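You operate a simulated robot arm through the tools that you are given. There is no shell and no other tool. Be economical: measure what you need, move in short steps, check, and stop when the job is done.

Carry out the task below with a simulated robot arm. There is one attempt and no reset: what you move stays moved.

Task
Press the cue button two times. Put the small red tape roll on top of the white filters carton. Take the green box on the top of the work bench and put it away on the tray side of the low cabinet's top. Fetch the small carton labelled "pads" from the top of the work bench and set it on the blue book. Count the spares boxes on the top of the work bench, then put as many of the lamp cartons from the top of the work bench on the red tile. Put one of the foam blocks from the clear end of the packing bench on top of the red roller. Put one of the label cards from the top of the packing bench on the blue tile. Any order will do. Set down upright: small carton, lamp carton.

Only the result counts: the job must be done as asked and must still hold three seconds after the hand-in. Knocking over, shifting, dropping, spilling or breaking anything else fails it.

Robot
A 7-joint arm with a two-finger gripper on a trunk, on a base that drives. Base frame: it is fixed to the floor where the robot stands at the start and does not move with it; the origin is under the middle of the robot, x ahead of it, y to its left, z up; the surface under the hand at the start is at about z = 912. Lengths are in mm, angles in rad, forces in N, time in s.
With the tool pointing down near the work surface it reaches from about 300 to 740 mm from the robot's upright axis, wherever it stands. Its first joint turns from -2.897 to 2.897 rad. Places, roughly: blue book [-4250, -500, 750]; blue tile (18x18x3 cm) [-6000, -1400, 900]; cue button [500, 0, 1000]; filters carton [-1750, -1500, 1000]; foam block (5x6x3 cm) [-5300, -3700, 900]; green box (13x7x7 cm) [-3700, -1000, 900]; label card [-4750, -4000, 1000]; lamp carton [-4000, -750, 1000]; red roller (8x8x8 cm) [-5500, -3900, 900]; red tile (18x18x3 cm) [-3600, -400, 900]; small carton [-3500, -1000, 1000]; small red tape roll (7x7x2 cm) [-1800, -1300, 1000]; spares box [-4250, 0, 1000]; tray side of the low cabinet's top [-6000, -300, 500]. Payload 1.71 kg.
The tool frame sits at the grasp point between the pads (the TCP): z along the fingers, y along the line on which they close. The tips reach 20 mm beyond it. Largest opening 96 mm; the body of the gripper starts 113 mm behind the TCP.
Orientation is told as [roll, pitch, yaw] about the base's x, y, z axes, in that order, counted from this pose: with the fingers straight down and closing along the base's y, the tool's x points along the base's -x, its y along +y and its z along -z.

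Tools
- The arm moves only by the tool arm_command. Its argument "targets" is one flat list of numbers, 7 for each row, row after row: the gripper command, from -1 (fully open) to 1 (shut), values between in proportion, then the shift along the tool's x, y, z in units of 150 mm (1.0 is 150 mm), then the turn, a rotation vector about the tool's x, y, z in units of 90 degrees (1.0 is 90 degrees). In form: [hand, tx, ty, tz, wx, wy, wz, hand, tx, ty, tz, wx, wy, wz, ...]. A call has 1 to 8 rows; each row is the pose to reach, as a shift and turn from the pose commanded when the call began, along the tool's axes at that moment. A call with a number of a shift or a turn outside -1 to 1 is refused whole. Each row takes 0.2 s and may step no farther than 50 mm and 0.15 rad from the row before; otherwise, or with a gripper value out of range, the whole call is refused. Where a pose cannot be reached the arm comes as near as it can. A force on the tool above 40 N (or 10 N above the force at the start of the call, whichever is more), or a blocked arm, ends the call early, and 0.2 s more pass. Each finger travels about 153 mm/s and halts on what it meets, pressing with about 33 N; the grip force reading is that of the motor and also rises with nothing between the fingers. The clock runs only during rows and for 0.2 s after the last one: add rows that repeat a pose to give the fingers time. It gives the time, the measured TCP pose, the force on the tool (base axes), the opening and the grip force at its end, in the units of the frame above (readings bear some noise), with the torque about the TCP (base axes, N m) and any sound that the robot's microphone picked up.
- Cameras (640 x 400 px; columns grow to the right, rows downward): "scene" is now at [39.7, 119.5, 1613.1]; the picture's right is [-0.47, -0.88, 0.01], its down [-0.60, 0.31, -0.74] and it looks along [0.65, -0.35, -0.67] (base axes); focal length 285 px, centre (320, 200). "wrist" rides on the gripper at [66, 14, -145] in the tool frame; the picture's right is [-0.21, 0.98, 0.00], its down [-0.88, -0.18, -0.44] and it looks along [-0.43, -0.09, 0.90] (tool axes); focal length 275 px, centre (320, 200). There is no depth. A picture from a camera that has moved, and an enlarged one, comes with that camera's place and axes in the base frame and with its lens. The place of the scene camera against the robot may be out by one fixed shift of up to 12 mm in any direction.
- capture(camera): a new picture of that camera. No time passes.
- move_column(by): slides the trunk up (or, below 0, down) by that many mm; the arm and the scene camera ride with it, the base frame stays. It gives what a move gives, with no picture.
- base_move(legs): drives the robot by 1 to 6 legs, each [ahead, turn to the left] in mm and rad, along the robot's own axes; the way and the turn of a leg run together, so that a leg with both is an arc; at most 1500 mm and 3.142 rad a leg. The arm and the cameras ride along, it lands a little off, and it stops where it bumps. It gives what a move gives.
- pan_tilt(pan, tilt): turns the head with the scene camera to pan (to the left, within 2.705 rad either way) and tilt (down, from -0.506 to 1.204), counted from straight ahead of the robot. It gives what a move gives.
- inspect(camera, box): a new picture of the part [left, top, right, bottom] of that camera's present view, enlarged. No time passes.
- close_job(): hands the job in; it is judged then, once.

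Work in short steps. Places have to be worked out from the pictures, the camera data and where the tool is seen: move nearer, look again, correct. Check each grasp and each placing, and mend what went wrong. You have 217 turns and 198 pictures in all, those below and enlarged ones among them. Open the gripper and draw the arm clear of the work before you hand the job in, unless the task says otherwise.

The tools are called as a command line: name --argument value ..., lists and objects as JSON in quotes. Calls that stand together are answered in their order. arm_command: Moves the arm, as the interface text tells. Its arguments: {"type":"object","properties":{"targets":{"type":"array"}},"required":["targets"]} The other tools are called the same way: move_column (by) slides the trunk up or down; base_move (legs) drives the base; pan_tilt (pan, tilt) turns the head that bears the scene camera; capture (camera) takes a picture; inspect (camera, box) takes an enlarged picture of a part of a camera's view; close_job () hands the job in.

At the start:

```text
t: 0.0
position: [433.1, -221.3, 1267.1]
ee_rot: [-0.001, -0.001, -0.001]
force: [0.1, 0.0, -0.8]
torque: [0.0, 0.02, 0.0]
opening: 95.8
grip_force: 0.0
trunk travel left (down, up): [-200.0, 186.0]
robot x, y, heading: [2.0, 4.1, -0.006]
head pan, tilt: [-0.485, 0.719]
```

scene: 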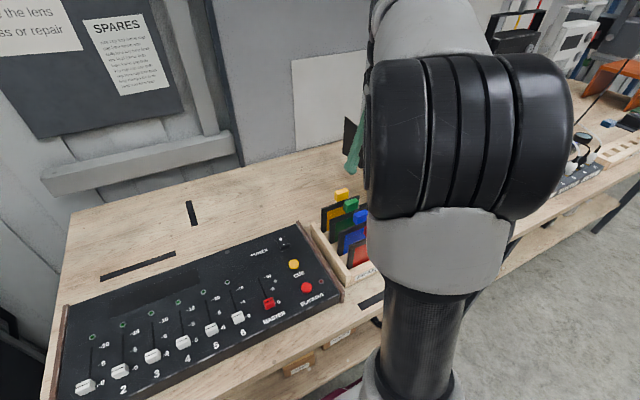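
wrist: 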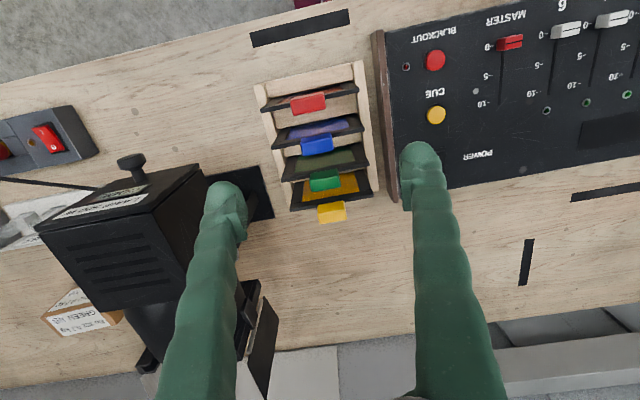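

The wrist view puts the cue button near [475, -40, ~955]. I'll move over it with the hand shut and look again.

arm_command --targets '[0, -0.07, 0.25, 0.15, 0, 0, 0, 1, -0.14, 0.5, 0.3, 0, 0, 0, 1, -0.2, 0.75, 0.45, 0, 0, 0, 1, -0.25, 1.0, 0.6, 0, 0, 0, 1, -0.25, 1.0, 0.8, 0, 0, 0, 1, -0.25, 1.0, 0.8, 0, 0, 0]'

capture --camera "wrist"

capture --camera "scene"

```text
t: 1.4
position: [454.0, -72.8, 1154.7]
ee_rot: [0.001, -0.016, 0.003]
force: [-0.3, -0.6, 0.6]
torque: [0.05, 0.0, 0.03]
opening: 0.0
grip_force: 29.4
trunk travel left (down, up): [-200.0, 186.0]
robot x, y, heading: [1.1, 2.6, -0.001]
head pan, tilt: [-0.485, 0.719]
```

```text
195 pictures are left
camera wrist: at [386.2, -57.8, 1297.3], right [0.21, 0.98, 0.0], down [0.87, -0.18, 0.46], along [0.45, -0.09, -0.89], focal length 275 px, centre (320, 200)
```

wrist: 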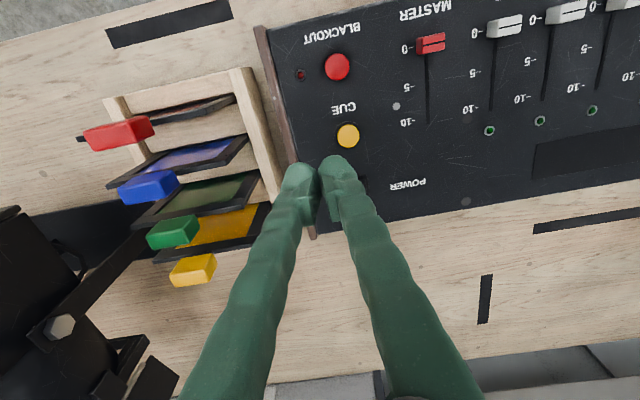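

```text
194 pictures are left
camera scene: at [40.0, 119.5, 1613.1], right [-0.47, -0.88, 0.01], down [-0.6, 0.31, -0.74], along [0.65, -0.35, -0.67], focal length 285 px, centre (320, 200)
```

scene: 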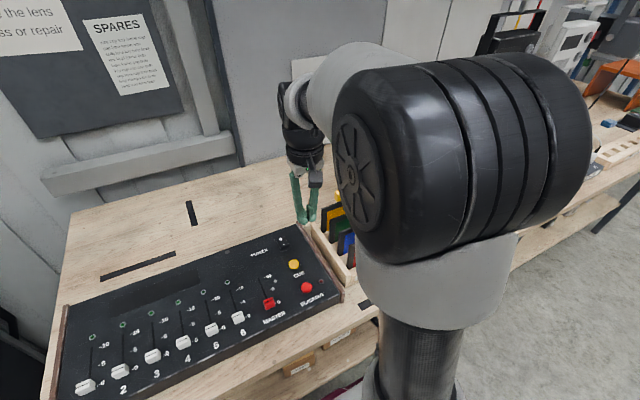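

Triangulating the two wrist views puts the button at about [477, -40, 955]. I'll go above it with fingertips about 60 mm clear.

arm_command --targets '[1, -0.02, 0.1, 0.24, 0, 0, 0, 1, -0.043, 0.21, 0.48, 0, 0, 0, 1, -0.043, 0.21, 0.713, 0, 0, 0, 1, -0.043, 0.21, 0.713, 0, 0, 0, 1, -0.043, 0.21, 0.713, 0, 0, 0]'

capture --camera "wrist"

```text
t: 2.6
position: [461.2, -36.9, 1048.2]
ee_rot: [0.0, -0.015, 0.002]
force: [0.8, -0.1, 0.1]
torque: [0.01, 0.02, -0.01]
opening: 0.0
grip_force: 29.0
trunk travel left (down, up): [-200.0, 186.0]
robot x, y, heading: [-0.6, -0.4, 0.0]
head pan, tilt: [-0.485, 0.719]
```

```text
193 pictures are left
camera wrist: at [393.6, -23.7, 1192.2], right [0.21, 0.98, 0.0], down [0.87, -0.18, 0.46], along [0.45, -0.09, -0.89], focal length 275 px, centre (320, 200)
```

wrist: 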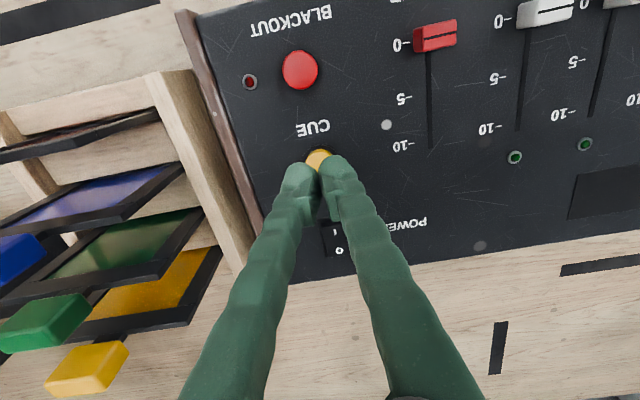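

Measured pose trails the command by ~16 mm in x; I'll correct for that and come down to just above the button.

arm_command --targets '[1, -0.107, -0.02, 0.1, 0, 0, 0, 1, -0.107, -0.02, 0.33, 0, 0, 0, 1, -0.107, -0.02, 0.4, 0, 0, 0, 1, -0.107, -0.02, 0.4, 0, 0, 0]'

capture --camera "wrist"

inspect --camera "scene" --box '[220, 180, 380, 320]'

```text
t: 3.6
position: [478.8, -41.3, 989.0]
ee_rot: [-0.002, -0.016, 0.0]
force: [-0.3, -0.4, 0.6]
torque: [0.0, 0.0, -0.01]
opening: 0.0
grip_force: 29.2
trunk travel left (down, up): [-200.0, 186.0]
robot x, y, heading: [0.3, 0.4, -0.002]
head pan, tilt: [-0.485, 0.719]
```

```text
192 pictures are left
camera wrist: at [411.8, -28.1, 1132.1], right [0.21, 0.98, 0.0], down [0.87, -0.18, 0.46], along [0.45, -0.09, -0.89], focal length 275 px, centre (320, 200)
```

wrist: 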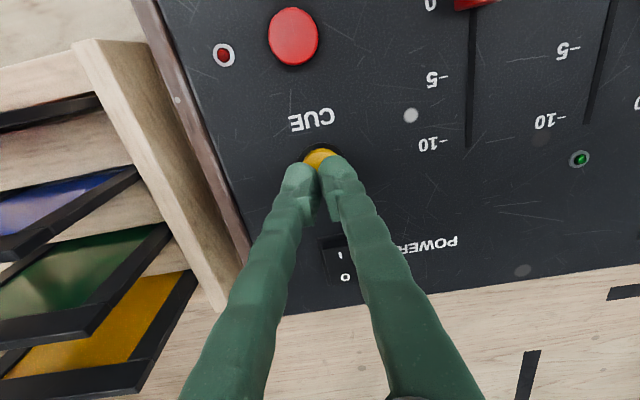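

```text
2.86 times, centred on (300, 250) of scene
camera zoom: at [39.8, 119.4, 1613.1], right [-0.47, -0.88, 0.01], down [-0.6, 0.31, -0.74], along [0.65, -0.35, -0.67], focal length 814 px, centre (377, 57)
```

zoom: 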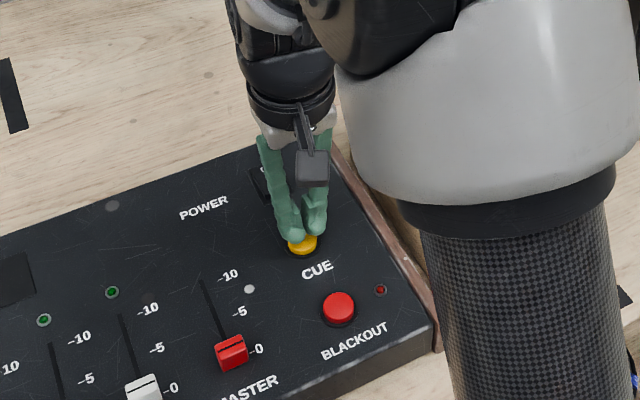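

Tips are just above the button, roughly 4 mm far in x. I'll press down in small steps and watch force and sound.

arm_command --targets '[1, 0.025, 0.005, 0.03, 0, 0, 0, 1, 0.025, 0.005, 0.06, 0, 0, 0, 1, 0.025, 0.005, 0.085, 0, 0, 0, 1, 0.025, 0.005, 0.085, 0, 0, 0]'

```text
t: 4.6
position: [477.3, -41.6, 974.9]
ee_rot: [0.0, -0.016, 0.003]
force: [-0.4, 0.3, 2.6]
torque: [0.04, -0.02, -0.01]
opening: 6.2
grip_force: 30.1
trunk travel left (down, up): [-200.0, 186.0]
robot x, y, heading: [1.8, 1.0, 0.001]
head pan, tilt: [-0.485, 0.719]
heard: click
```

A click was heard: one press. Lift off to release it.

arm_command --targets '[1, 0, 0, -0.05, 0, 0, 0, 1, 0, 0, -0.12, 0, 0, 0, 1, 0, 0, -0.12, 0, 0, 0]'

capture --camera "wrist"

```text
t: 5.4
position: [475.4, -41.9, 992.6]
ee_rot: [0.0, -0.017, -0.001]
force: [0.0, -0.1, 0.2]
torque: [0.02, -0.01, 0.02]
opening: 0.3
grip_force: 29.3
trunk travel left (down, up): [-200.0, 186.0]
robot x, y, heading: [0.7, -0.1, 0.002]
head pan, tilt: [-0.485, 0.719]
```

```text
190 pictures are left
camera wrist: at [408.0, -27.9, 1135.7], right [0.21, 0.98, 0.0], down [0.87, -0.18, 0.46], along [0.45, -0.09, -0.89], focal length 275 px, centre (320, 200)
```

wrist: 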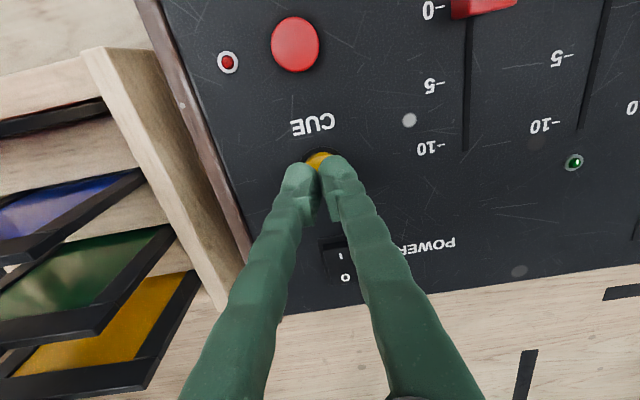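

Released cleanly. Second identical press, then back up in the same call.

arm_command --targets '[1, 0, 0, 0.06, 0, 0, 0, 1, 0, 0, 0.09, 0, 0, 0, 1, 0, 0, 0.12, 0, 0, 0, 1, 0, 0, 0.12, 0, 0, 0]'

```text
t: 6.4
position: [474.8, -43.8, 973.4]
ee_rot: [0.0, -0.016, 0.0]
force: [1.9, 0.9, 5.1]
torque: [0.03, -0.01, -0.03]
opening: 6.1
grip_force: 29.8
trunk travel left (down, up): [-200.0, 186.0]
robot x, y, heading: [1.9, 2.5, 0.002]
head pan, tilt: [-0.485, 0.719]
heard: click
```

Second click heard. Raise the arm well clear and look around.

arm_command --targets '[1, 0, 0, -0.3, 0, 0, 0, 1, 0, 0, -0.6, 0, 0, 0, 1, 0, 0, -0.9, 0, 0, 0, 1, 0.3, 0, -1, 0, 0, 0, 1, 0.6, 0, -1, 0, 0, 0, 1, 0.6, 0, -1, 0, 0, 0]'

arm_command --targets '[1, 0, 0, -0.3, 0, 0, 0, 1, 0, 0, -0.6, 0, 0, 0, 1, 0, 0, -0.9, 0, 0, 0, 1, 0, 0, -0.9, 0, 0, 0]'

pan_tilt --pan 2.6 --tilt 0.5

capture --camera "scene"

```text
t: 7.8
position: [381.2, -43.2, 1120.6]
ee_rot: [0.0, -0.015, 0.001]
force: [0.4, 0.4, -0.1]
torque: [0.01, 0.03, 0.0]
opening: 0.0
grip_force: 29.3
trunk travel left (down, up): [-200.0, 186.0]
robot x, y, heading: [1.1, -0.9, 0.004]
head pan, tilt: [-0.485, 0.719]
```

```text
t: 8.8
position: [381.7, -41.1, 1258.8]
ee_rot: [-0.002, -0.015, -0.001]
force: [0.3, 0.8, 0.0]
torque: [0.01, -0.03, -0.04]
opening: 0.0
grip_force: 30.2
trunk travel left (down, up): [-200.0, 186.0]
robot x, y, heading: [1.3, 2.7, 0.005]
head pan, tilt: [-0.485, 0.719]
```

```text
t: 11.5
position: [381.0, -40.7, 1259.7]
ee_rot: [-0.002, -0.014, 0.0]
force: [1.0, 0.0, -0.7]
torque: [0.03, -0.01, 0.01]
opening: 0.0
grip_force: 29.0
trunk travel left (down, up): [-200.0, 186.0]
robot x, y, heading: [-1.6, 0.4, -0.004]
head pan, tilt: [2.601, 0.499]
```

```text
189 pictures are left
camera scene: at [-112.5, 205.6, 1634.9], right [0.52, 0.86, -0.01], down [0.4, -0.25, -0.88], along [-0.76, 0.45, -0.47], focal length 285 px, centre (320, 200)
```

scene: 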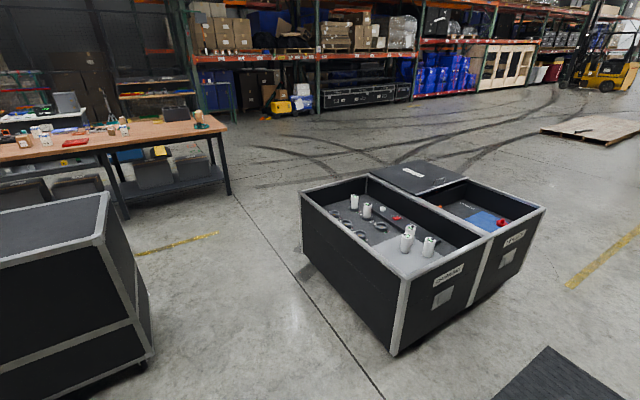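

I see a workbench and road cases behind. Look the other way round for the rest of the map.

pan_tilt --pan -2.6 --tilt 0.4

capture --camera "scene"

pan_tilt --pan -1.7 --tilt 0.5

capture --camera "scene"

```text
t: 15.5
position: [380.9, -42.2, 1258.4]
ee_rot: [0.0, -0.016, 0.001]
force: [0.2, -1.1, 0.6]
torque: [0.02, 0.03, 0.02]
opening: 0.0
grip_force: 29.2
trunk travel left (down, up): [-200.0, 186.0]
robot x, y, heading: [-3.3, 1.5, -0.0]
head pan, tilt: [-2.601, 0.4]
```

```text
188 pictures are left
camera scene: at [-113.8, 110.9, 1644.1], right [-0.52, 0.86, 0.01], down [0.32, 0.2, -0.93], along [-0.8, -0.47, -0.38], focal length 285 px, centre (320, 200)
```

scene: 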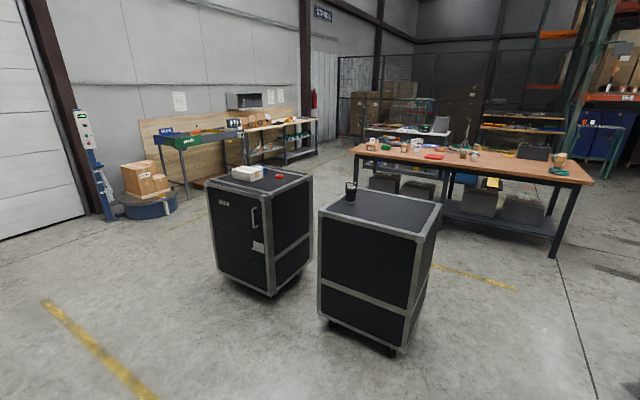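

```text
t: 16.7
position: [379.5, -41.0, 1257.7]
ee_rot: [-0.001, -0.017, 0.0]
force: [-0.3, 1.4, -0.7]
torque: [-0.05, 0.01, 0.0]
opening: 0.0
grip_force: 29.5
trunk travel left (down, up): [-200.0, 186.0]
robot x, y, heading: [1.6, 0.3, 0.002]
head pan, tilt: [-1.7, 0.499]
```

```text
187 pictures are left
camera scene: at [-46.4, 68.5, 1633.8], right [-0.99, 0.13, 0.02], down [0.05, 0.47, -0.88], along [-0.12, -0.87, -0.48], focal length 285 px, centre (320, 200)
```

scene: 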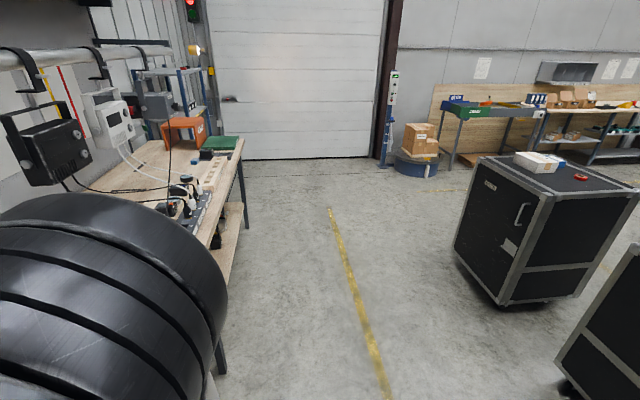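

The road case with the filters carton and red roll spans about x −1540…−2120, y −1875…−1175. I'll back off the bench and drive to about [-1180, -1400], facing it.

base_move --legs '[[-600, 0], [0, -1.964], [1500, 0], [0, -1.178]]'

pan_tilt --pan -0.3 --tilt 0.75

capture --camera "scene"

capture --camera "wrist"

```text
t: 31.5
position: [-1243.0, -1434.5, 1251.8]
ee_rot: [0.0, 0.0, -1.965]
force: [-0.8, -0.4, -1.1]
torque: [0.0, -0.01, -0.01]
opening: 0.0
grip_force: 29.6
trunk travel left (down, up): [-200.0, 186.0]
robot x, y, heading: [-1052.2, -1084.1, -1.971]
head pan, tilt: [-1.7, 0.499]
stopped in leg 3: the robot was blocked; the commanded pose is now the measured one
```

```text
t: 33.0
position: [-1235.4, -1417.6, 1258.5]
ee_rot: [-0.002, -0.015, -1.965]
force: [-0.1, 0.5, 0.5]
torque: [0.01, 0.01, 0.02]
opening: 0.1
grip_force: 29.5
trunk travel left (down, up): [-200.0, 186.0]
robot x, y, heading: [-1052.8, -1092.6, -1.966]
head pan, tilt: [-0.3, 0.75]
```

```text
186 pictures are left
camera scene: at [-947.9, -1169.1, 1610.5], right [-0.77, 0.64, 0.0], down [0.44, 0.53, -0.72], along [-0.47, -0.55, -0.69], focal length 285 px, centre (320, 200)
```

scene: 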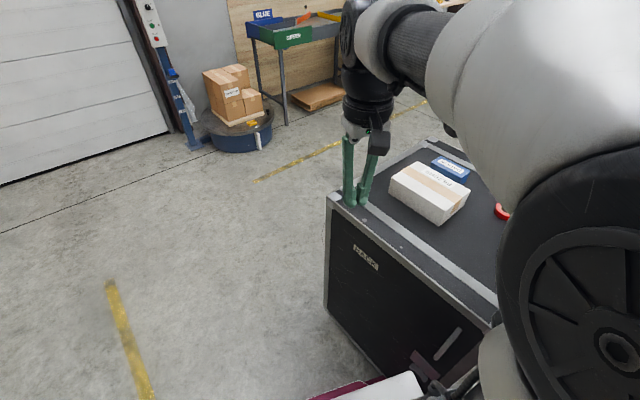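

```text
185 pictures are left
camera wrist: at [-1196.5, -1360.6, 1401.8], right [0.82, -0.57, 0.0], down [-0.5, -0.73, 0.46], along [-0.26, -0.38, -0.89], focal length 275 px, centre (320, 200)
```

wrist: 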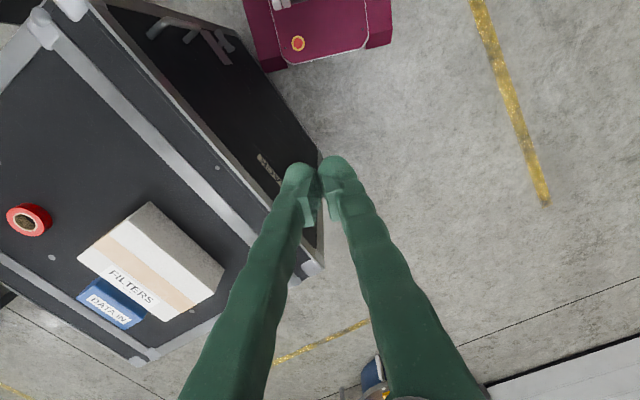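

The base touched the case's near face (face about x −1400). I'll back off and come alongside it (side-on) with a shallow S-curve so the tape is within reach.

base_move --legs '[[-250, 0], [0, 0.395], [300, -0.4], [300, 0.4], [-130, 0]]'

pan_tilt --pan -1.5 --tilt 0.75

capture --camera "scene"

```text
t: 40.8
position: [-1118.1, -1711.4, 1253.1]
ee_rot: [0.0, -0.003, -1.572]
force: [0.5, -0.2, 0.0]
torque: [-0.14, 0.02, 0.03]
opening: 0.0
grip_force: 29.2
trunk travel left (down, up): [-200.0, 186.0]
robot x, y, heading: [-1074.8, -1314.0, -1.572]
head pan, tilt: [-0.3, 0.75]
```

```text
t: 42.1
position: [-1119.4, -1709.2, 1255.0]
ee_rot: [-0.001, -0.005, -1.574]
force: [0.1, 1.1, 0.1]
torque: [-0.24, 0.0, 0.0]
opening: 0.0
grip_force: 29.6
trunk travel left (down, up): [-200.0, 186.0]
robot x, y, heading: [-1075.9, -1316.9, -1.576]
head pan, tilt: [-1.499, 0.75]
```

```text
184 pictures are left
camera scene: at [-1005.8, -1283.3, 1611.5], right [-0.07, 1.0, 0.01], down [0.68, 0.06, -0.73], along [-0.73, -0.04, -0.68], focal length 285 px, centre (320, 200)
```

scene: 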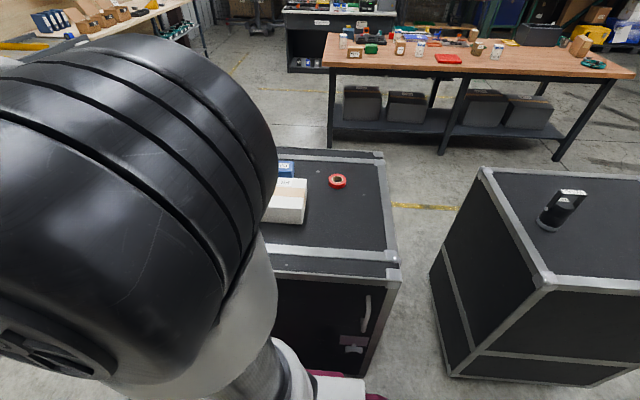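

Robot landed at [-1075,-1315]. The tape appears at about [-1820,-1268,~950], 745 mm off: too far. Let me look at the case face's protruding bits before edging closer.

inspect --camera "scene" --box '[270, 240, 430, 400]'

capture --camera "wrist"

```text
2.50 times, centred on (350, 320) of scene
camera zoom: at [-1005.8, -1283.3, 1611.5], right [-0.07, 1.0, 0.01], down [0.68, 0.06, -0.73], along [-0.73, -0.04, -0.68], focal length 712 px, centre (245, -100)
```

zoom: 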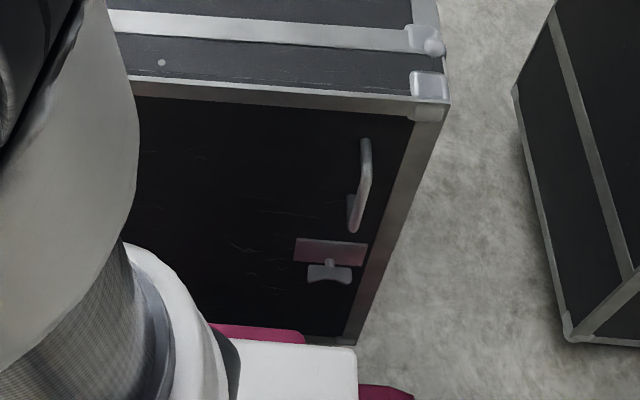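

```text
182 pictures are left
camera wrist: at [-1104.4, -1642.1, 1398.2], right [0.98, -0.21, 0.0], down [-0.19, -0.87, 0.45], along [-0.09, -0.44, -0.89], focal length 275 px, centre (320, 200)
```

wrist: 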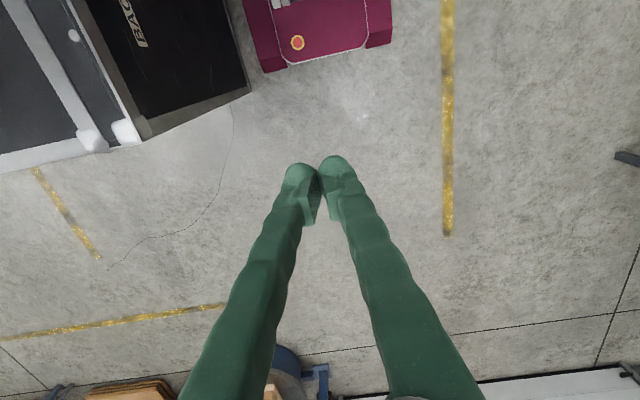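

Base half-width is ~250 and the face at x≈−1415, so ~90 mm remains. I'll shift 60 mm nearer with a gentle S and back up to y≈−1310.

base_move --legs '[[-460, 0], [430, -0.14], [430, 0.14], [-395, 0]]'

pan_tilt --pan -1.5 --tilt 0.75

```text
t: 48.2
position: [-1192.3, -1611.9, 1264.3]
ee_rot: [-0.001, -0.032, -1.728]
force: [-0.3, -0.4, 1.1]
torque: [0.06, -0.02, 0.0]
opening: 0.0
grip_force: 29.4
trunk travel left (down, up): [-200.0, 186.0]
robot x, y, heading: [-1081.9, -1273.9, -1.806]
head pan, tilt: [-1.499, 0.75]
stopped in leg 3: the robot was blocked; the commanded pose is now the measured one
```

```text
t: 48.8
position: [-1200.2, -1649.5, 1253.0]
ee_rot: [-0.001, -0.002, -1.729]
force: [0.1, 0.8, 0.5]
torque: [-0.21, 0.06, -0.01]
opening: 0.1
grip_force: 29.4
trunk travel left (down, up): [-200.0, 186.0]
robot x, y, heading: [-1082.5, -1274.3, -1.803]
head pan, tilt: [-1.499, 0.75]
```

Blocked at the front corner again; I'll do the sideways shift beyond the case's end and then reverse straight along it.

base_move --legs '[[-60, 0], [0, 0.232], [190, 0], [300, -0.24], [300, 0.24]]'

```text
t: 55.5
position: [-1152.8, -2388.4, 1254.1]
ee_rot: [-0.001, -0.007, -1.482]
force: [-0.6, -0.7, -0.4]
torque: [0.06, 0.0, 0.0]
opening: 0.2
grip_force: 29.1
trunk travel left (down, up): [-200.0, 186.0]
robot x, y, heading: [-1129.4, -2001.6, -1.552]
head pan, tilt: [-1.499, 0.75]
```

Now at x=−1129; reverse straight along the case.

base_move --legs '[[-690, 0]]'

capture --camera "scene"

```text
t: 57.6
position: [-1132.4, -2226.3, 1249.8]
ee_rot: [0.0, -0.001, -1.444]
force: [-0.4, -1.1, 0.4]
torque: [0.17, -0.06, -0.02]
opening: 0.0
grip_force: 29.8
trunk travel left (down, up): [-200.0, 186.0]
robot x, y, heading: [-1099.0, -1828.9, -1.406]
head pan, tilt: [-1.499, 0.75]
stopped in leg 1: the robot was blocked; the commanded pose is now the measured one
```

```text
181 pictures are left
camera scene: at [-1046.2, -1738.4, 1610.1], right [-0.24, 0.97, -0.01], down [0.67, 0.15, -0.73], along [-0.71, -0.18, -0.68], focal length 285 px, centre (320, 200)
```

scene: 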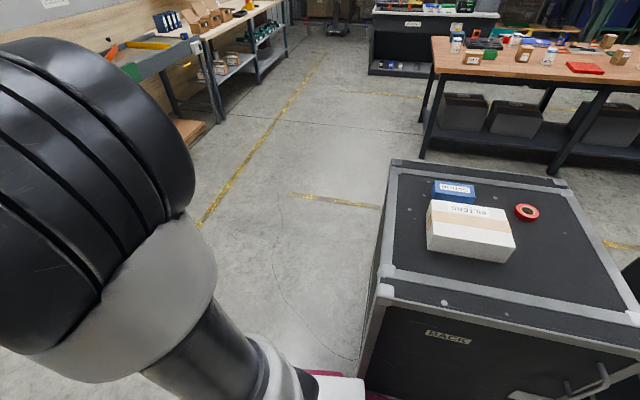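

The rear corner caught the case's corner: the near side is too tight. The case's far edge is at x≈−2040, so the tape (≈[-1825,-1258]) is easier from the far side. I'll drive around the case's −y end.

base_move --legs '[[260, 0], [0, -1.735], [1310, 0], [0, -1.571]]'

pan_tilt --pan -0.9 --tilt 0.7

capture --camera "scene"

```text
t: 76.0
position: [-2243.3, -1640.0, 1252.1]
ee_rot: [-0.004, 0.0, 1.47]
force: [-0.6, -0.6, -0.1]
torque: [0.01, 0.0, 0.0]
opening: 0.0
grip_force: 29.8
trunk travel left (down, up): [-200.0, 186.0]
robot x, y, heading: [-2366.1, -2021.9, 1.513]
head pan, tilt: [-1.499, 0.75]
```

```text
t: 77.0
position: [-2244.2, -1658.3, 1257.8]
ee_rot: [-0.002, -0.016, 1.47]
force: [0.4, -1.0, 0.5]
torque: [0.02, -0.01, -0.03]
opening: 0.0
grip_force: 29.7
trunk travel left (down, up): [-200.0, 186.0]
robot x, y, heading: [-2365.6, -2018.8, 1.513]
head pan, tilt: [-0.901, 0.7]
```

```text
180 pictures are left
camera scene: at [-2454.8, -1992.7, 1615.1], right [0.57, -0.82, 0.01], down [-0.53, -0.38, -0.76], along [0.63, 0.43, -0.65], focal length 285 px, centre (320, 200)
```

scene: 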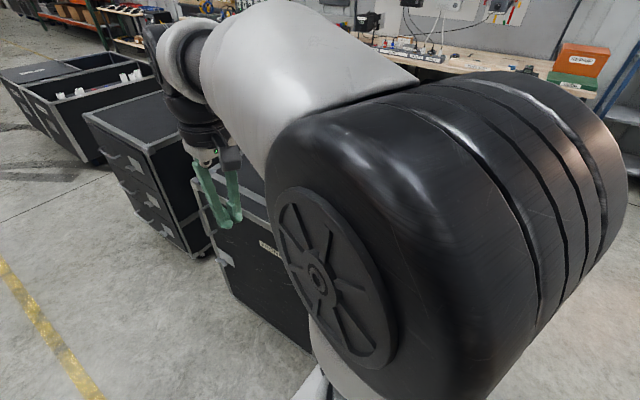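

Clear passage; straighten and go up alongside the far face.

base_move --legs '[[0, 0.058], [640, 0]]'

pan_tilt --pan -1.4 --tilt 0.8

capture --camera "scene"

capture --camera "wrist"

```text
t: 81.2
position: [-2267.3, -1018.3, 1256.9]
ee_rot: [-0.002, -0.015, 1.534]
force: [0.2, -0.3, -0.4]
torque: [-0.02, 0.01, -0.01]
opening: 0.0
grip_force: 29.9
trunk travel left (down, up): [-200.0, 186.0]
robot x, y, heading: [-2365.6, -1386.1, 1.578]
head pan, tilt: [-0.901, 0.7]
```

```text
t: 82.1
position: [-2268.3, -1042.1, 1263.4]
ee_rot: [0.0, -0.038, 1.533]
force: [0.7, -0.8, 0.5]
torque: [0.05, 0.0, -0.01]
opening: 0.0
grip_force: 29.5
trunk travel left (down, up): [-200.0, 186.0]
robot x, y, heading: [-2367.8, -1389.8, 1.575]
head pan, tilt: [-1.4, 0.799]
```

```text
179 pictures are left
camera scene: at [-2443.9, -1407.9, 1607.4], right [0.17, -0.98, 0.01], down [-0.71, -0.13, -0.7], along [0.69, 0.11, -0.72], focal length 285 px, centre (320, 200)
```

scene: 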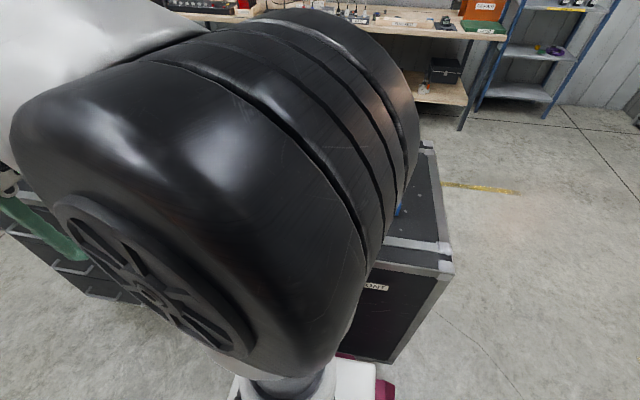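

```text
178 pictures are left
camera wrist: at [-2284.2, -1111.7, 1405.3], right [-0.97, 0.24, 0.01], down [0.21, 0.85, 0.48], along [0.11, 0.46, -0.88], focal length 275 px, centre (320, 200)
```

wrist: 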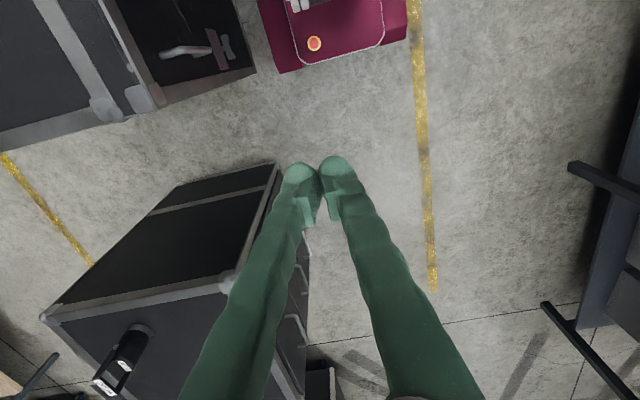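

Alongside the far face. I'll swing the hand round toward the case (over its top), turning the wrist along.

arm_command --targets '[0.5, 0.06, -0.125, 0, 0, 0, 0.095, 0, 0.12, -0.25, 0, 0, 0, 0.19, -0.5, 0.18, -0.375, 0, 0, 0, 0.285, -1, 0.24, -0.5, 0, 0, 0, 0.38, -1, 0.3, -0.625, 0, 0, 0, 0.475, -1, 0.36, -0.75, 0, 0, 0, 0.57, -1, 0.42, -0.875, 0, 0, 0, 0.665, -1, 0.48, -1, 0, 0, 0, 0.76]'

capture --camera "wrist"

```text
t: 83.9
position: [-2119.0, -1115.3, 1258.3]
ee_rot: [0.028, -0.011, 0.337]
force: [0.1, 0.2, -0.4]
torque: [-0.02, 0.0, 0.02]
opening: 96.2
grip_force: 0.1
trunk travel left (down, up): [-200.0, 186.0]
robot x, y, heading: [-2369.1, -1389.9, 1.573]
head pan, tilt: [-1.4, 0.799]
```

```text
177 pictures are left
camera wrist: at [-2185.7, -1128.8, 1402.7], right [-0.13, 0.99, 0.03], down [0.89, 0.1, 0.45], along [0.44, 0.09, -0.89], focal length 275 px, centre (320, 200)
```

wrist: 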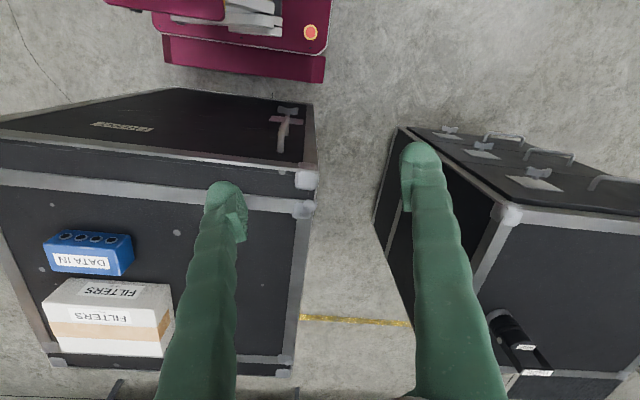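

The tape is hidden by the left finger. I'll move closer toward it and square the wrist to the case.

arm_command --targets '[-1, -0.18, -0.19, 0.08, 0, 0, 0.05, -1, -0.36, -0.38, 0.16, 0, 0, 0.1, -1, -0.54, -0.57, 0.24, 0, 0, 0.15, -1, -0.72, -0.76, 0.3, 0, 0, 0.2145, -1, -0.9, -0.95, 0.36, 0, 0, 0.2145, -1, -0.9, -0.95, 0.36, 0, 0, 0.2145]'

capture --camera "wrist"

```text
t: 85.3
position: [-1944.8, -1203.8, 1203.0]
ee_rot: [0.034, -0.003, 0.002]
force: [-0.1, -0.5, 0.7]
torque: [-0.05, -0.01, 0.0]
opening: 96.1
grip_force: 0.1
trunk travel left (down, up): [-200.0, 186.0]
robot x, y, heading: [-2365.0, -1387.6, 1.574]
head pan, tilt: [-1.4, 0.799]
```

```text
176 pictures are left
camera wrist: at [-2011.7, -1195.4, 1347.5], right [0.2, 0.98, 0.03], down [0.88, -0.2, 0.44], along [0.44, -0.06, -0.9], focal length 275 px, centre (320, 200)
```

wrist: 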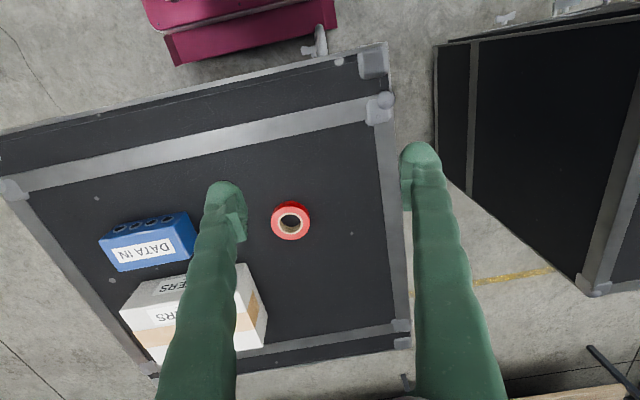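

Tape sits at about [-1785,-1279]. Move above it and lower to estimate height.

arm_command --targets '[-1, -0.2, -0.1, 0.16, 0, 0, 0, -1, -0.4, -0.2, 0.32, 0, 0, 0, -1, -0.6, -0.3, 0.48, 0, 0, 0, -1, -0.8, -0.4, 0.64, 0, 0, 0, -1, -1, -0.5, 0.8, 0, 0, 0, -1, -1, -0.5, 0.8, 0, 0, 0]'

capture --camera "wrist"

```text
t: 86.7
position: [-1800.1, -1272.7, 1080.9]
ee_rot: [0.032, -0.002, 0.003]
force: [0.1, -0.3, -0.2]
torque: [0.02, -0.01, -0.02]
opening: 96.1
grip_force: 0.0
trunk travel left (down, up): [-200.0, 186.0]
robot x, y, heading: [-2364.0, -1386.5, 1.573]
head pan, tilt: [-1.4, 0.799]
```

```text
175 pictures are left
camera wrist: at [-1865.4, -1264.8, 1226.2], right [0.2, 0.98, 0.03], down [0.88, -0.2, 0.44], along [0.44, -0.06, -0.9], focal length 275 px, centre (320, 200)
```

wrist: 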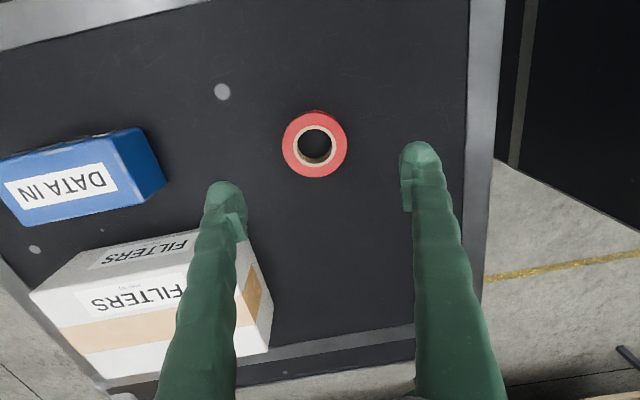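

Triangulated tape centre ≈[-1793,-1275], top z≈940–955. Descend to TCP 970 and check.

arm_command --targets '[-1, -0.047, -0.015, 0.25, 0.02, 0, 0, -1, -0.047, -0.015, 0.5, 0.02, 0, 0, -1, -0.047, -0.015, 0.73, 0.02, 0, 0, -1, -0.047, -0.015, 0.73, 0.02, 0, 0]'

capture --camera "wrist"

```text
t: 87.7
position: [-1785.6, -1271.3, 971.7]
ee_rot: [0.002, -0.005, 0.003]
force: [0.1, 0.8, -0.1]
torque: [0.02, 0.02, 0.02]
opening: 96.1
grip_force: 0.1
trunk travel left (down, up): [-200.0, 186.0]
robot x, y, heading: [-2368.4, -1387.6, 1.578]
head pan, tilt: [-1.4, 0.799]
```

```text
174 pictures are left
camera wrist: at [-1852.5, -1258.6, 1115.6], right [0.2, 0.98, 0.0], down [0.88, -0.18, 0.45], along [0.44, -0.09, -0.89], focal length 275 px, centre (320, 200)
```

wrist: 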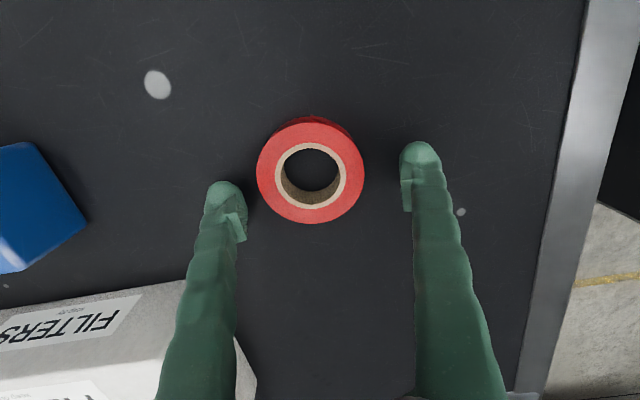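

Tape centre about [-1790,-1277], top ≈947. Adjust, lower so tips are near the case top, and close.

arm_command --targets '[-1, 0.033, -0.04, 0.05, 0, 0, 0, -1, 0.033, -0.04, 0.13, 0, 0, 0, -1, 0.033, -0.04, 0.13, 0, 0, 0, 0, 0.033, -0.04, 0.13, 0, 0, 0, 1, 0.033, -0.04, 0.13, 0, 0, 0, 1, 0.033, -0.04, 0.13, 0, 0, 0, 1, 0.033, -0.04, 0.13, 0, 0, 0]'

capture --camera "wrist"

```text
t: 88.3
position: [-1788.1, -1295.1, 966.2]
ee_rot: [0.024, -0.016, 0.002]
force: [-6.9, 3.3, 12.6]
torque: [-0.62, 0.22, -0.48]
opening: 95.9
grip_force: 0.2
trunk travel left (down, up): [-200.0, 186.0]
robot x, y, heading: [-2365.9, -1384.8, 1.57]
head pan, tilt: [-1.4, 0.799]
stopped in row 2: the force on the tool passed its limit at 51 N (the readings are from after the stop); the commanded pose is now the measured one
```

```text
173 pictures are left
camera wrist: at [-1856.6, -1285.2, 1109.8], right [0.2, 0.98, 0.03], down [0.87, -0.19, 0.45], along [0.45, -0.07, -0.89], focal length 275 px, centre (320, 200)
```

wrist: 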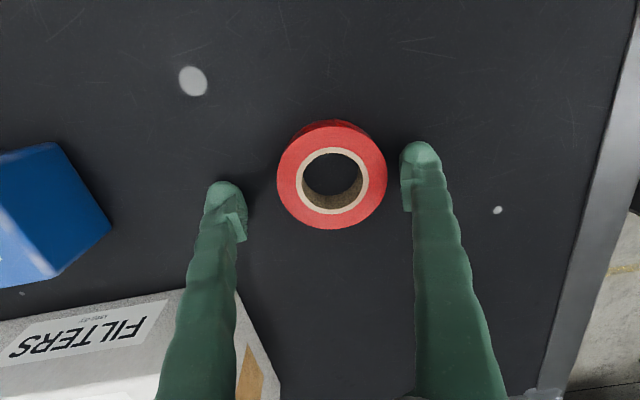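

Contact at tip height ≈946, so the case top is higher than estimated. I'm already low enough; lift a few mm, recentre (+8 mm y), and close.

arm_command --targets '[-1, 0, 0, -0.03, 0, 0, 0, -1, 0.03, 0.05, -0.03, 0.015, 0.01, 0, -1, 0.03, 0.05, -0.03, 0.015, 0.01, 0]'

capture --camera "wrist"

```text
t: 89.1
position: [-1793.5, -1284.2, 967.7]
ee_rot: [-0.007, 0.001, 0.003]
force: [0.3, -0.3, -0.1]
torque: [0.02, 0.01, 0.02]
opening: 96.2
grip_force: 0.0
trunk travel left (down, up): [-200.0, 186.0]
robot x, y, heading: [-2368.8, -1388.6, 1.576]
head pan, tilt: [-1.4, 0.799]
```

```text
172 pictures are left
camera wrist: at [-1859.3, -1270.2, 1112.7], right [0.2, 0.98, 0.0], down [0.88, -0.18, 0.45], along [0.44, -0.09, -0.9], focal length 275 px, centre (320, 200)
```

wrist: 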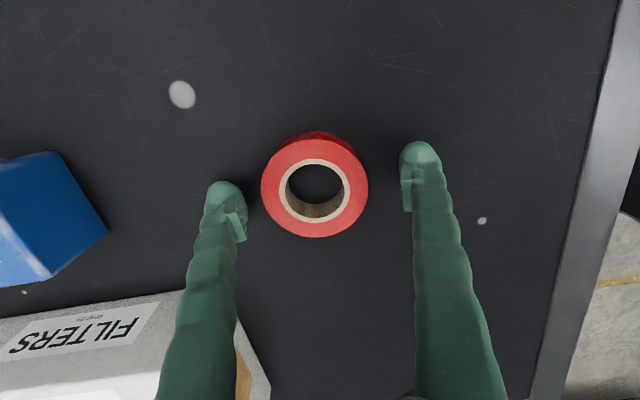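

Centred now. Lower gently a few mm and close on the roll.

arm_command --targets '[-1, 0.015, -0.005, 0.02, 0, 0, 0, -1, 0.015, -0.005, 0.035, 0, 0, 0, -1, 0.015, -0.005, 0.05, 0, 0, 0, 0, 0.015, -0.005, 0.05, 0, 0, 0, 1, 0.015, -0.005, 0.05, 0, 0, 0, 1, 0.015, -0.005, 0.05, 0, 0, 0, 1, 0.015, -0.005, 0.05, 0, 0, 0]'

capture --camera "wrist"

```text
t: 90.1
position: [-1792.4, -1299.0, 969.3]
ee_rot: [0.018, -0.014, 0.005]
force: [-0.9, 3.6, 16.5]
torque: [-0.52, 0.05, -0.2]
opening: 59.7
grip_force: 35.3
trunk travel left (down, up): [-200.0, 186.0]
robot x, y, heading: [-2368.3, -1383.4, 1.575]
head pan, tilt: [-1.4, 0.799]
stopped in row 5: the force on the tool passed its limit at 45 N (the readings are from after the stop); the commanded pose is now the measured one
```

```text
171 pictures are left
camera wrist: at [-1860.0, -1289.0, 1113.2], right [0.2, 0.98, 0.02], down [0.87, -0.19, 0.45], along [0.45, -0.07, -0.89], focal length 275 px, centre (320, 200)
```

wrist: 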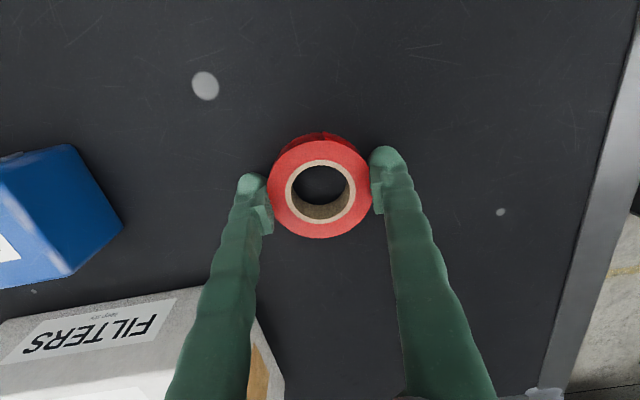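

Fingers hold the roll (opening 59.7, grip force 35). Lift carefully with the hand shut.

arm_command --targets '[1, 0, 0, -0.05, 0, 0, 0, 1, 0, 0, -0.1, 0, 0, 0, 1, 0, 0, -0.3, 0, 0, 0, 1, 0, 0, -0.6, 0, 0, 0, 1, 0, 0, -0.8, 0, 0, 0, 1, 0, 0, -0.8, 0, 0, 0]'

capture --camera "wrist"

```text
t: 91.5
position: [-1794.1, -1300.4, 1084.0]
ee_rot: [0.015, -0.006, 0.004]
force: [0.3, -0.3, -0.1]
torque: [-0.03, 0.01, 0.01]
opening: 59.1
grip_force: 33.0
trunk travel left (down, up): [-200.0, 186.0]
robot x, y, heading: [-2369.3, -1387.1, 1.571]
head pan, tilt: [-1.4, 0.799]
```

```text
170 pictures are left
camera wrist: at [-1861.3, -1288.5, 1229.4], right [0.2, 0.98, 0.02], down [0.87, -0.19, 0.45], along [0.44, -0.08, -0.89], focal length 275 px, centre (320, 200)
```

wrist: 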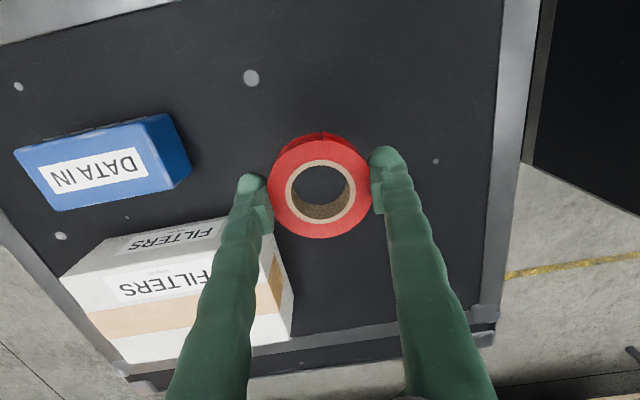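

Roll is held. Enlarge the view of the carton for its top face.

inspect --camera "wrist" --box '[20, 190, 340, 390]'

```text
2.00 times, centred on (180, 290) of wrist
camera zoom: at [-1861.3, -1288.5, 1229.4], right [0.2, 0.98, 0.02], down [0.87, -0.19, 0.45], along [0.44, -0.08, -0.89], focal length 551 px, centre (600, 20)
```

zoom: 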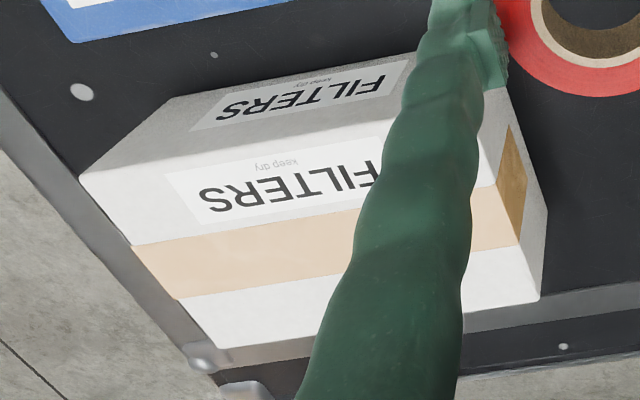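

Carton top is about 140×200 mm, centred [-1647,-1483], top z≈1010. I'll carry the roll over it, aiming slightly to my side at x≈−1665.

arm_command --targets '[1, -0.1, -0.2, -0.1, 0, 0, 0, 1, -0.25, -0.4, -0.1, 0, 0, 0, 1, -0.4, -0.6, -0.1, 0, 0, 0, 1, -0.6, -0.8, -0.1, 0, 0, 0, 1, -0.8, -1, -0.1, 0, 0, 0, 1, -0.8, -1, -0.1, 0, 0, 0]'

capture --camera "wrist"

capture --camera "scene"

```text
t: 92.9
position: [-1675.2, -1454.6, 1098.2]
ee_rot: [0.019, -0.009, 0.004]
force: [-0.1, -0.1, -0.9]
torque: [0.01, 0.01, -0.01]
opening: 59.4
grip_force: 32.8
trunk travel left (down, up): [-200.0, 186.0]
robot x, y, heading: [-2369.3, -1384.6, 1.577]
head pan, tilt: [-1.4, 0.799]
```

```text
168 pictures are left
camera wrist: at [-1741.9, -1443.0, 1243.0], right [0.2, 0.98, 0.02], down [0.87, -0.19, 0.45], along [0.44, -0.07, -0.89], focal length 275 px, centre (320, 200)
```

wrist: 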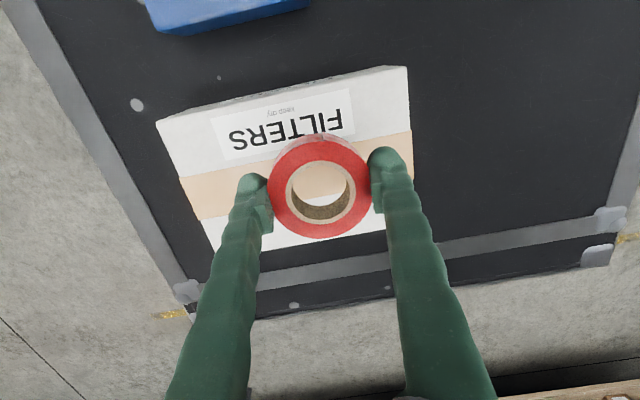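

```text
167 pictures are left
camera scene: at [-2444.2, -1416.5, 1607.3], right [0.17, -0.98, 0.01], down [-0.71, -0.13, -0.7], along [0.69, 0.12, -0.72], focal length 285 px, centre (320, 200)
```

scene: 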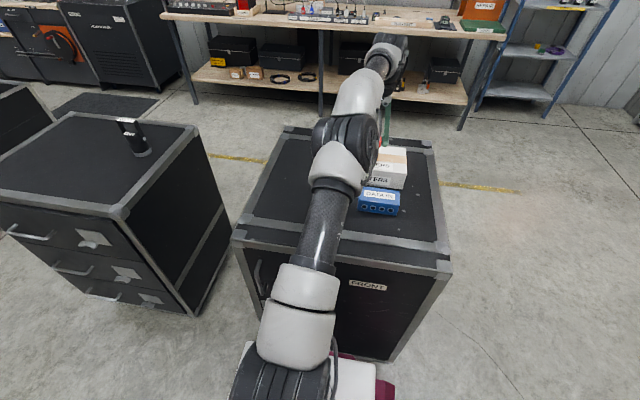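

Carton centre ≈[-1659,-1476]. Lower the roll toward its middle.

arm_command --targets '[1, -0.045, -0.1, 0.1, 0, 0, 0, 1, -0.045, -0.1, 0.25, 0, 0, 0, 1, -0.045, -0.1, 0.36, 0, 0, 0, 1, -0.045, -0.1, 0.39, 0, 0, 0, 1, -0.045, -0.1, 0.39, 0, 0, 0]'

capture --camera "wrist"

inspect --camera "scene" --box '[320, 100, 450, 220]'

```text
t: 94.1
position: [-1666.8, -1472.7, 1040.2]
ee_rot: [0.026, -0.009, 0.006]
force: [-0.1, 0.9, 0.0]
torque: [0.01, -0.02, -0.02]
opening: 59.3
grip_force: 32.7
trunk travel left (down, up): [-200.0, 186.0]
robot x, y, heading: [-2365.0, -1386.9, 1.578]
head pan, tilt: [-1.4, 0.799]
```

```text
166 pictures are left
camera wrist: at [-1732.8, -1463.1, 1184.4], right [0.2, 0.98, 0.03], down [0.87, -0.19, 0.45], along [0.44, -0.07, -0.89], focal length 275 px, centre (320, 200)
```

wrist: 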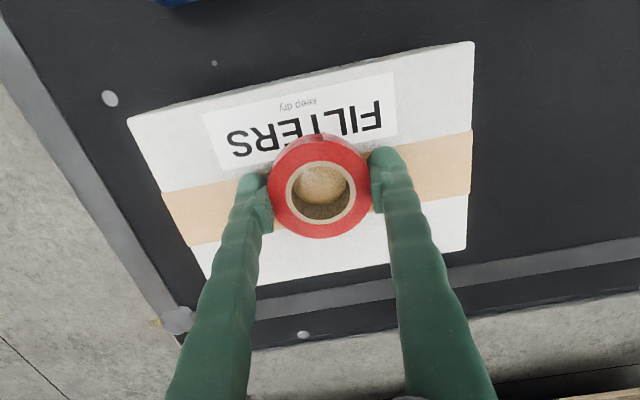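

```text
3.33 times, centred on (385, 160) of scene
camera zoom: at [-2443.5, -1451.1, 1606.1], right [0.17, -0.98, -0.01], down [-0.71, -0.12, -0.7], along [0.69, 0.13, -0.72], focal length 950 px, centre (103, 333)
```

zoom: 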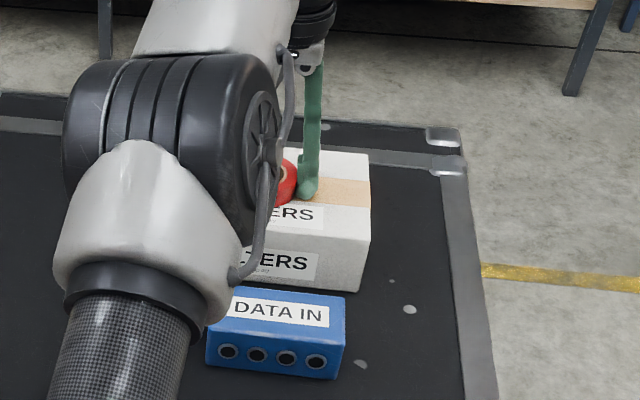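

Looks centred, a small gap left. Lower slowly until light contact.

arm_command --targets '[1, 0, 0, 0.015, 0.015, 0, 0, 1, 0, 0, 0.03, 0.015, 0, 0, 1, 0, 0, 0.045, 0.015, 0, 0, 1, 0, 0, 0.045, 0.015, 0, 0]'

```text
t: 95.1
position: [-1666.2, -1463.8, 1038.5]
ee_rot: [-0.005, -0.018, 0.009]
force: [2.4, 6.9, 32.2]
torque: [1.23, 0.04, 0.08]
opening: 59.0
grip_force: 32.5
trunk travel left (down, up): [-200.0, 186.0]
robot x, y, heading: [-2367.4, -1389.1, 1.578]
head pan, tilt: [-1.4, 0.799]
```

Contact at 32 N. Ease up 4 mm, then open.

arm_command --targets '[1, 0, 0, -0.02, 0, 0, 0, 1, 0, 0, -0.03, 0, 0, 0, 0.6, 0, 0, -0.03, 0, 0, 0, 0, 0, 0, -0.03, 0, 0, 0, -0.3, 0, 0, -0.03, 0, 0, 0, -0.3, 0, 0, -0.03, 0, 0, 0]'

capture --camera "wrist"

```text
t: 96.5
position: [-1666.5, -1466.5, 1039.0]
ee_rot: [-0.004, -0.008, 0.007]
force: [3.0, -1.3, 13.0]
torque: [0.53, -0.03, 0.04]
opening: 62.3
grip_force: 0.7
trunk travel left (down, up): [-200.0, 186.0]
robot x, y, heading: [-2367.6, -1386.0, 1.573]
head pan, tilt: [-1.4, 0.799]
```

```text
164 pictures are left
camera wrist: at [-1733.0, -1452.4, 1182.5], right [0.2, 0.98, 0.0], down [0.87, -0.18, 0.45], along [0.44, -0.09, -0.89], focal length 275 px, centre (320, 200)
```

wrist: 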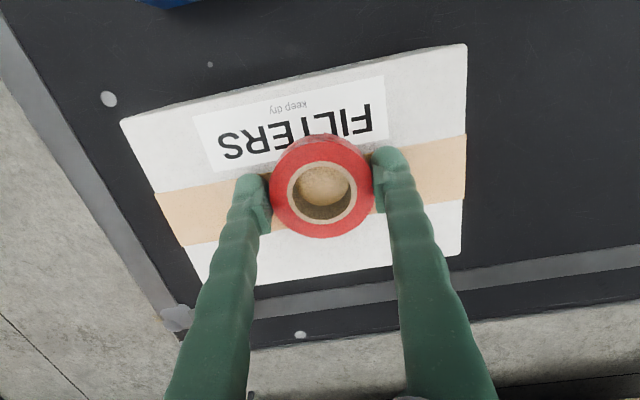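

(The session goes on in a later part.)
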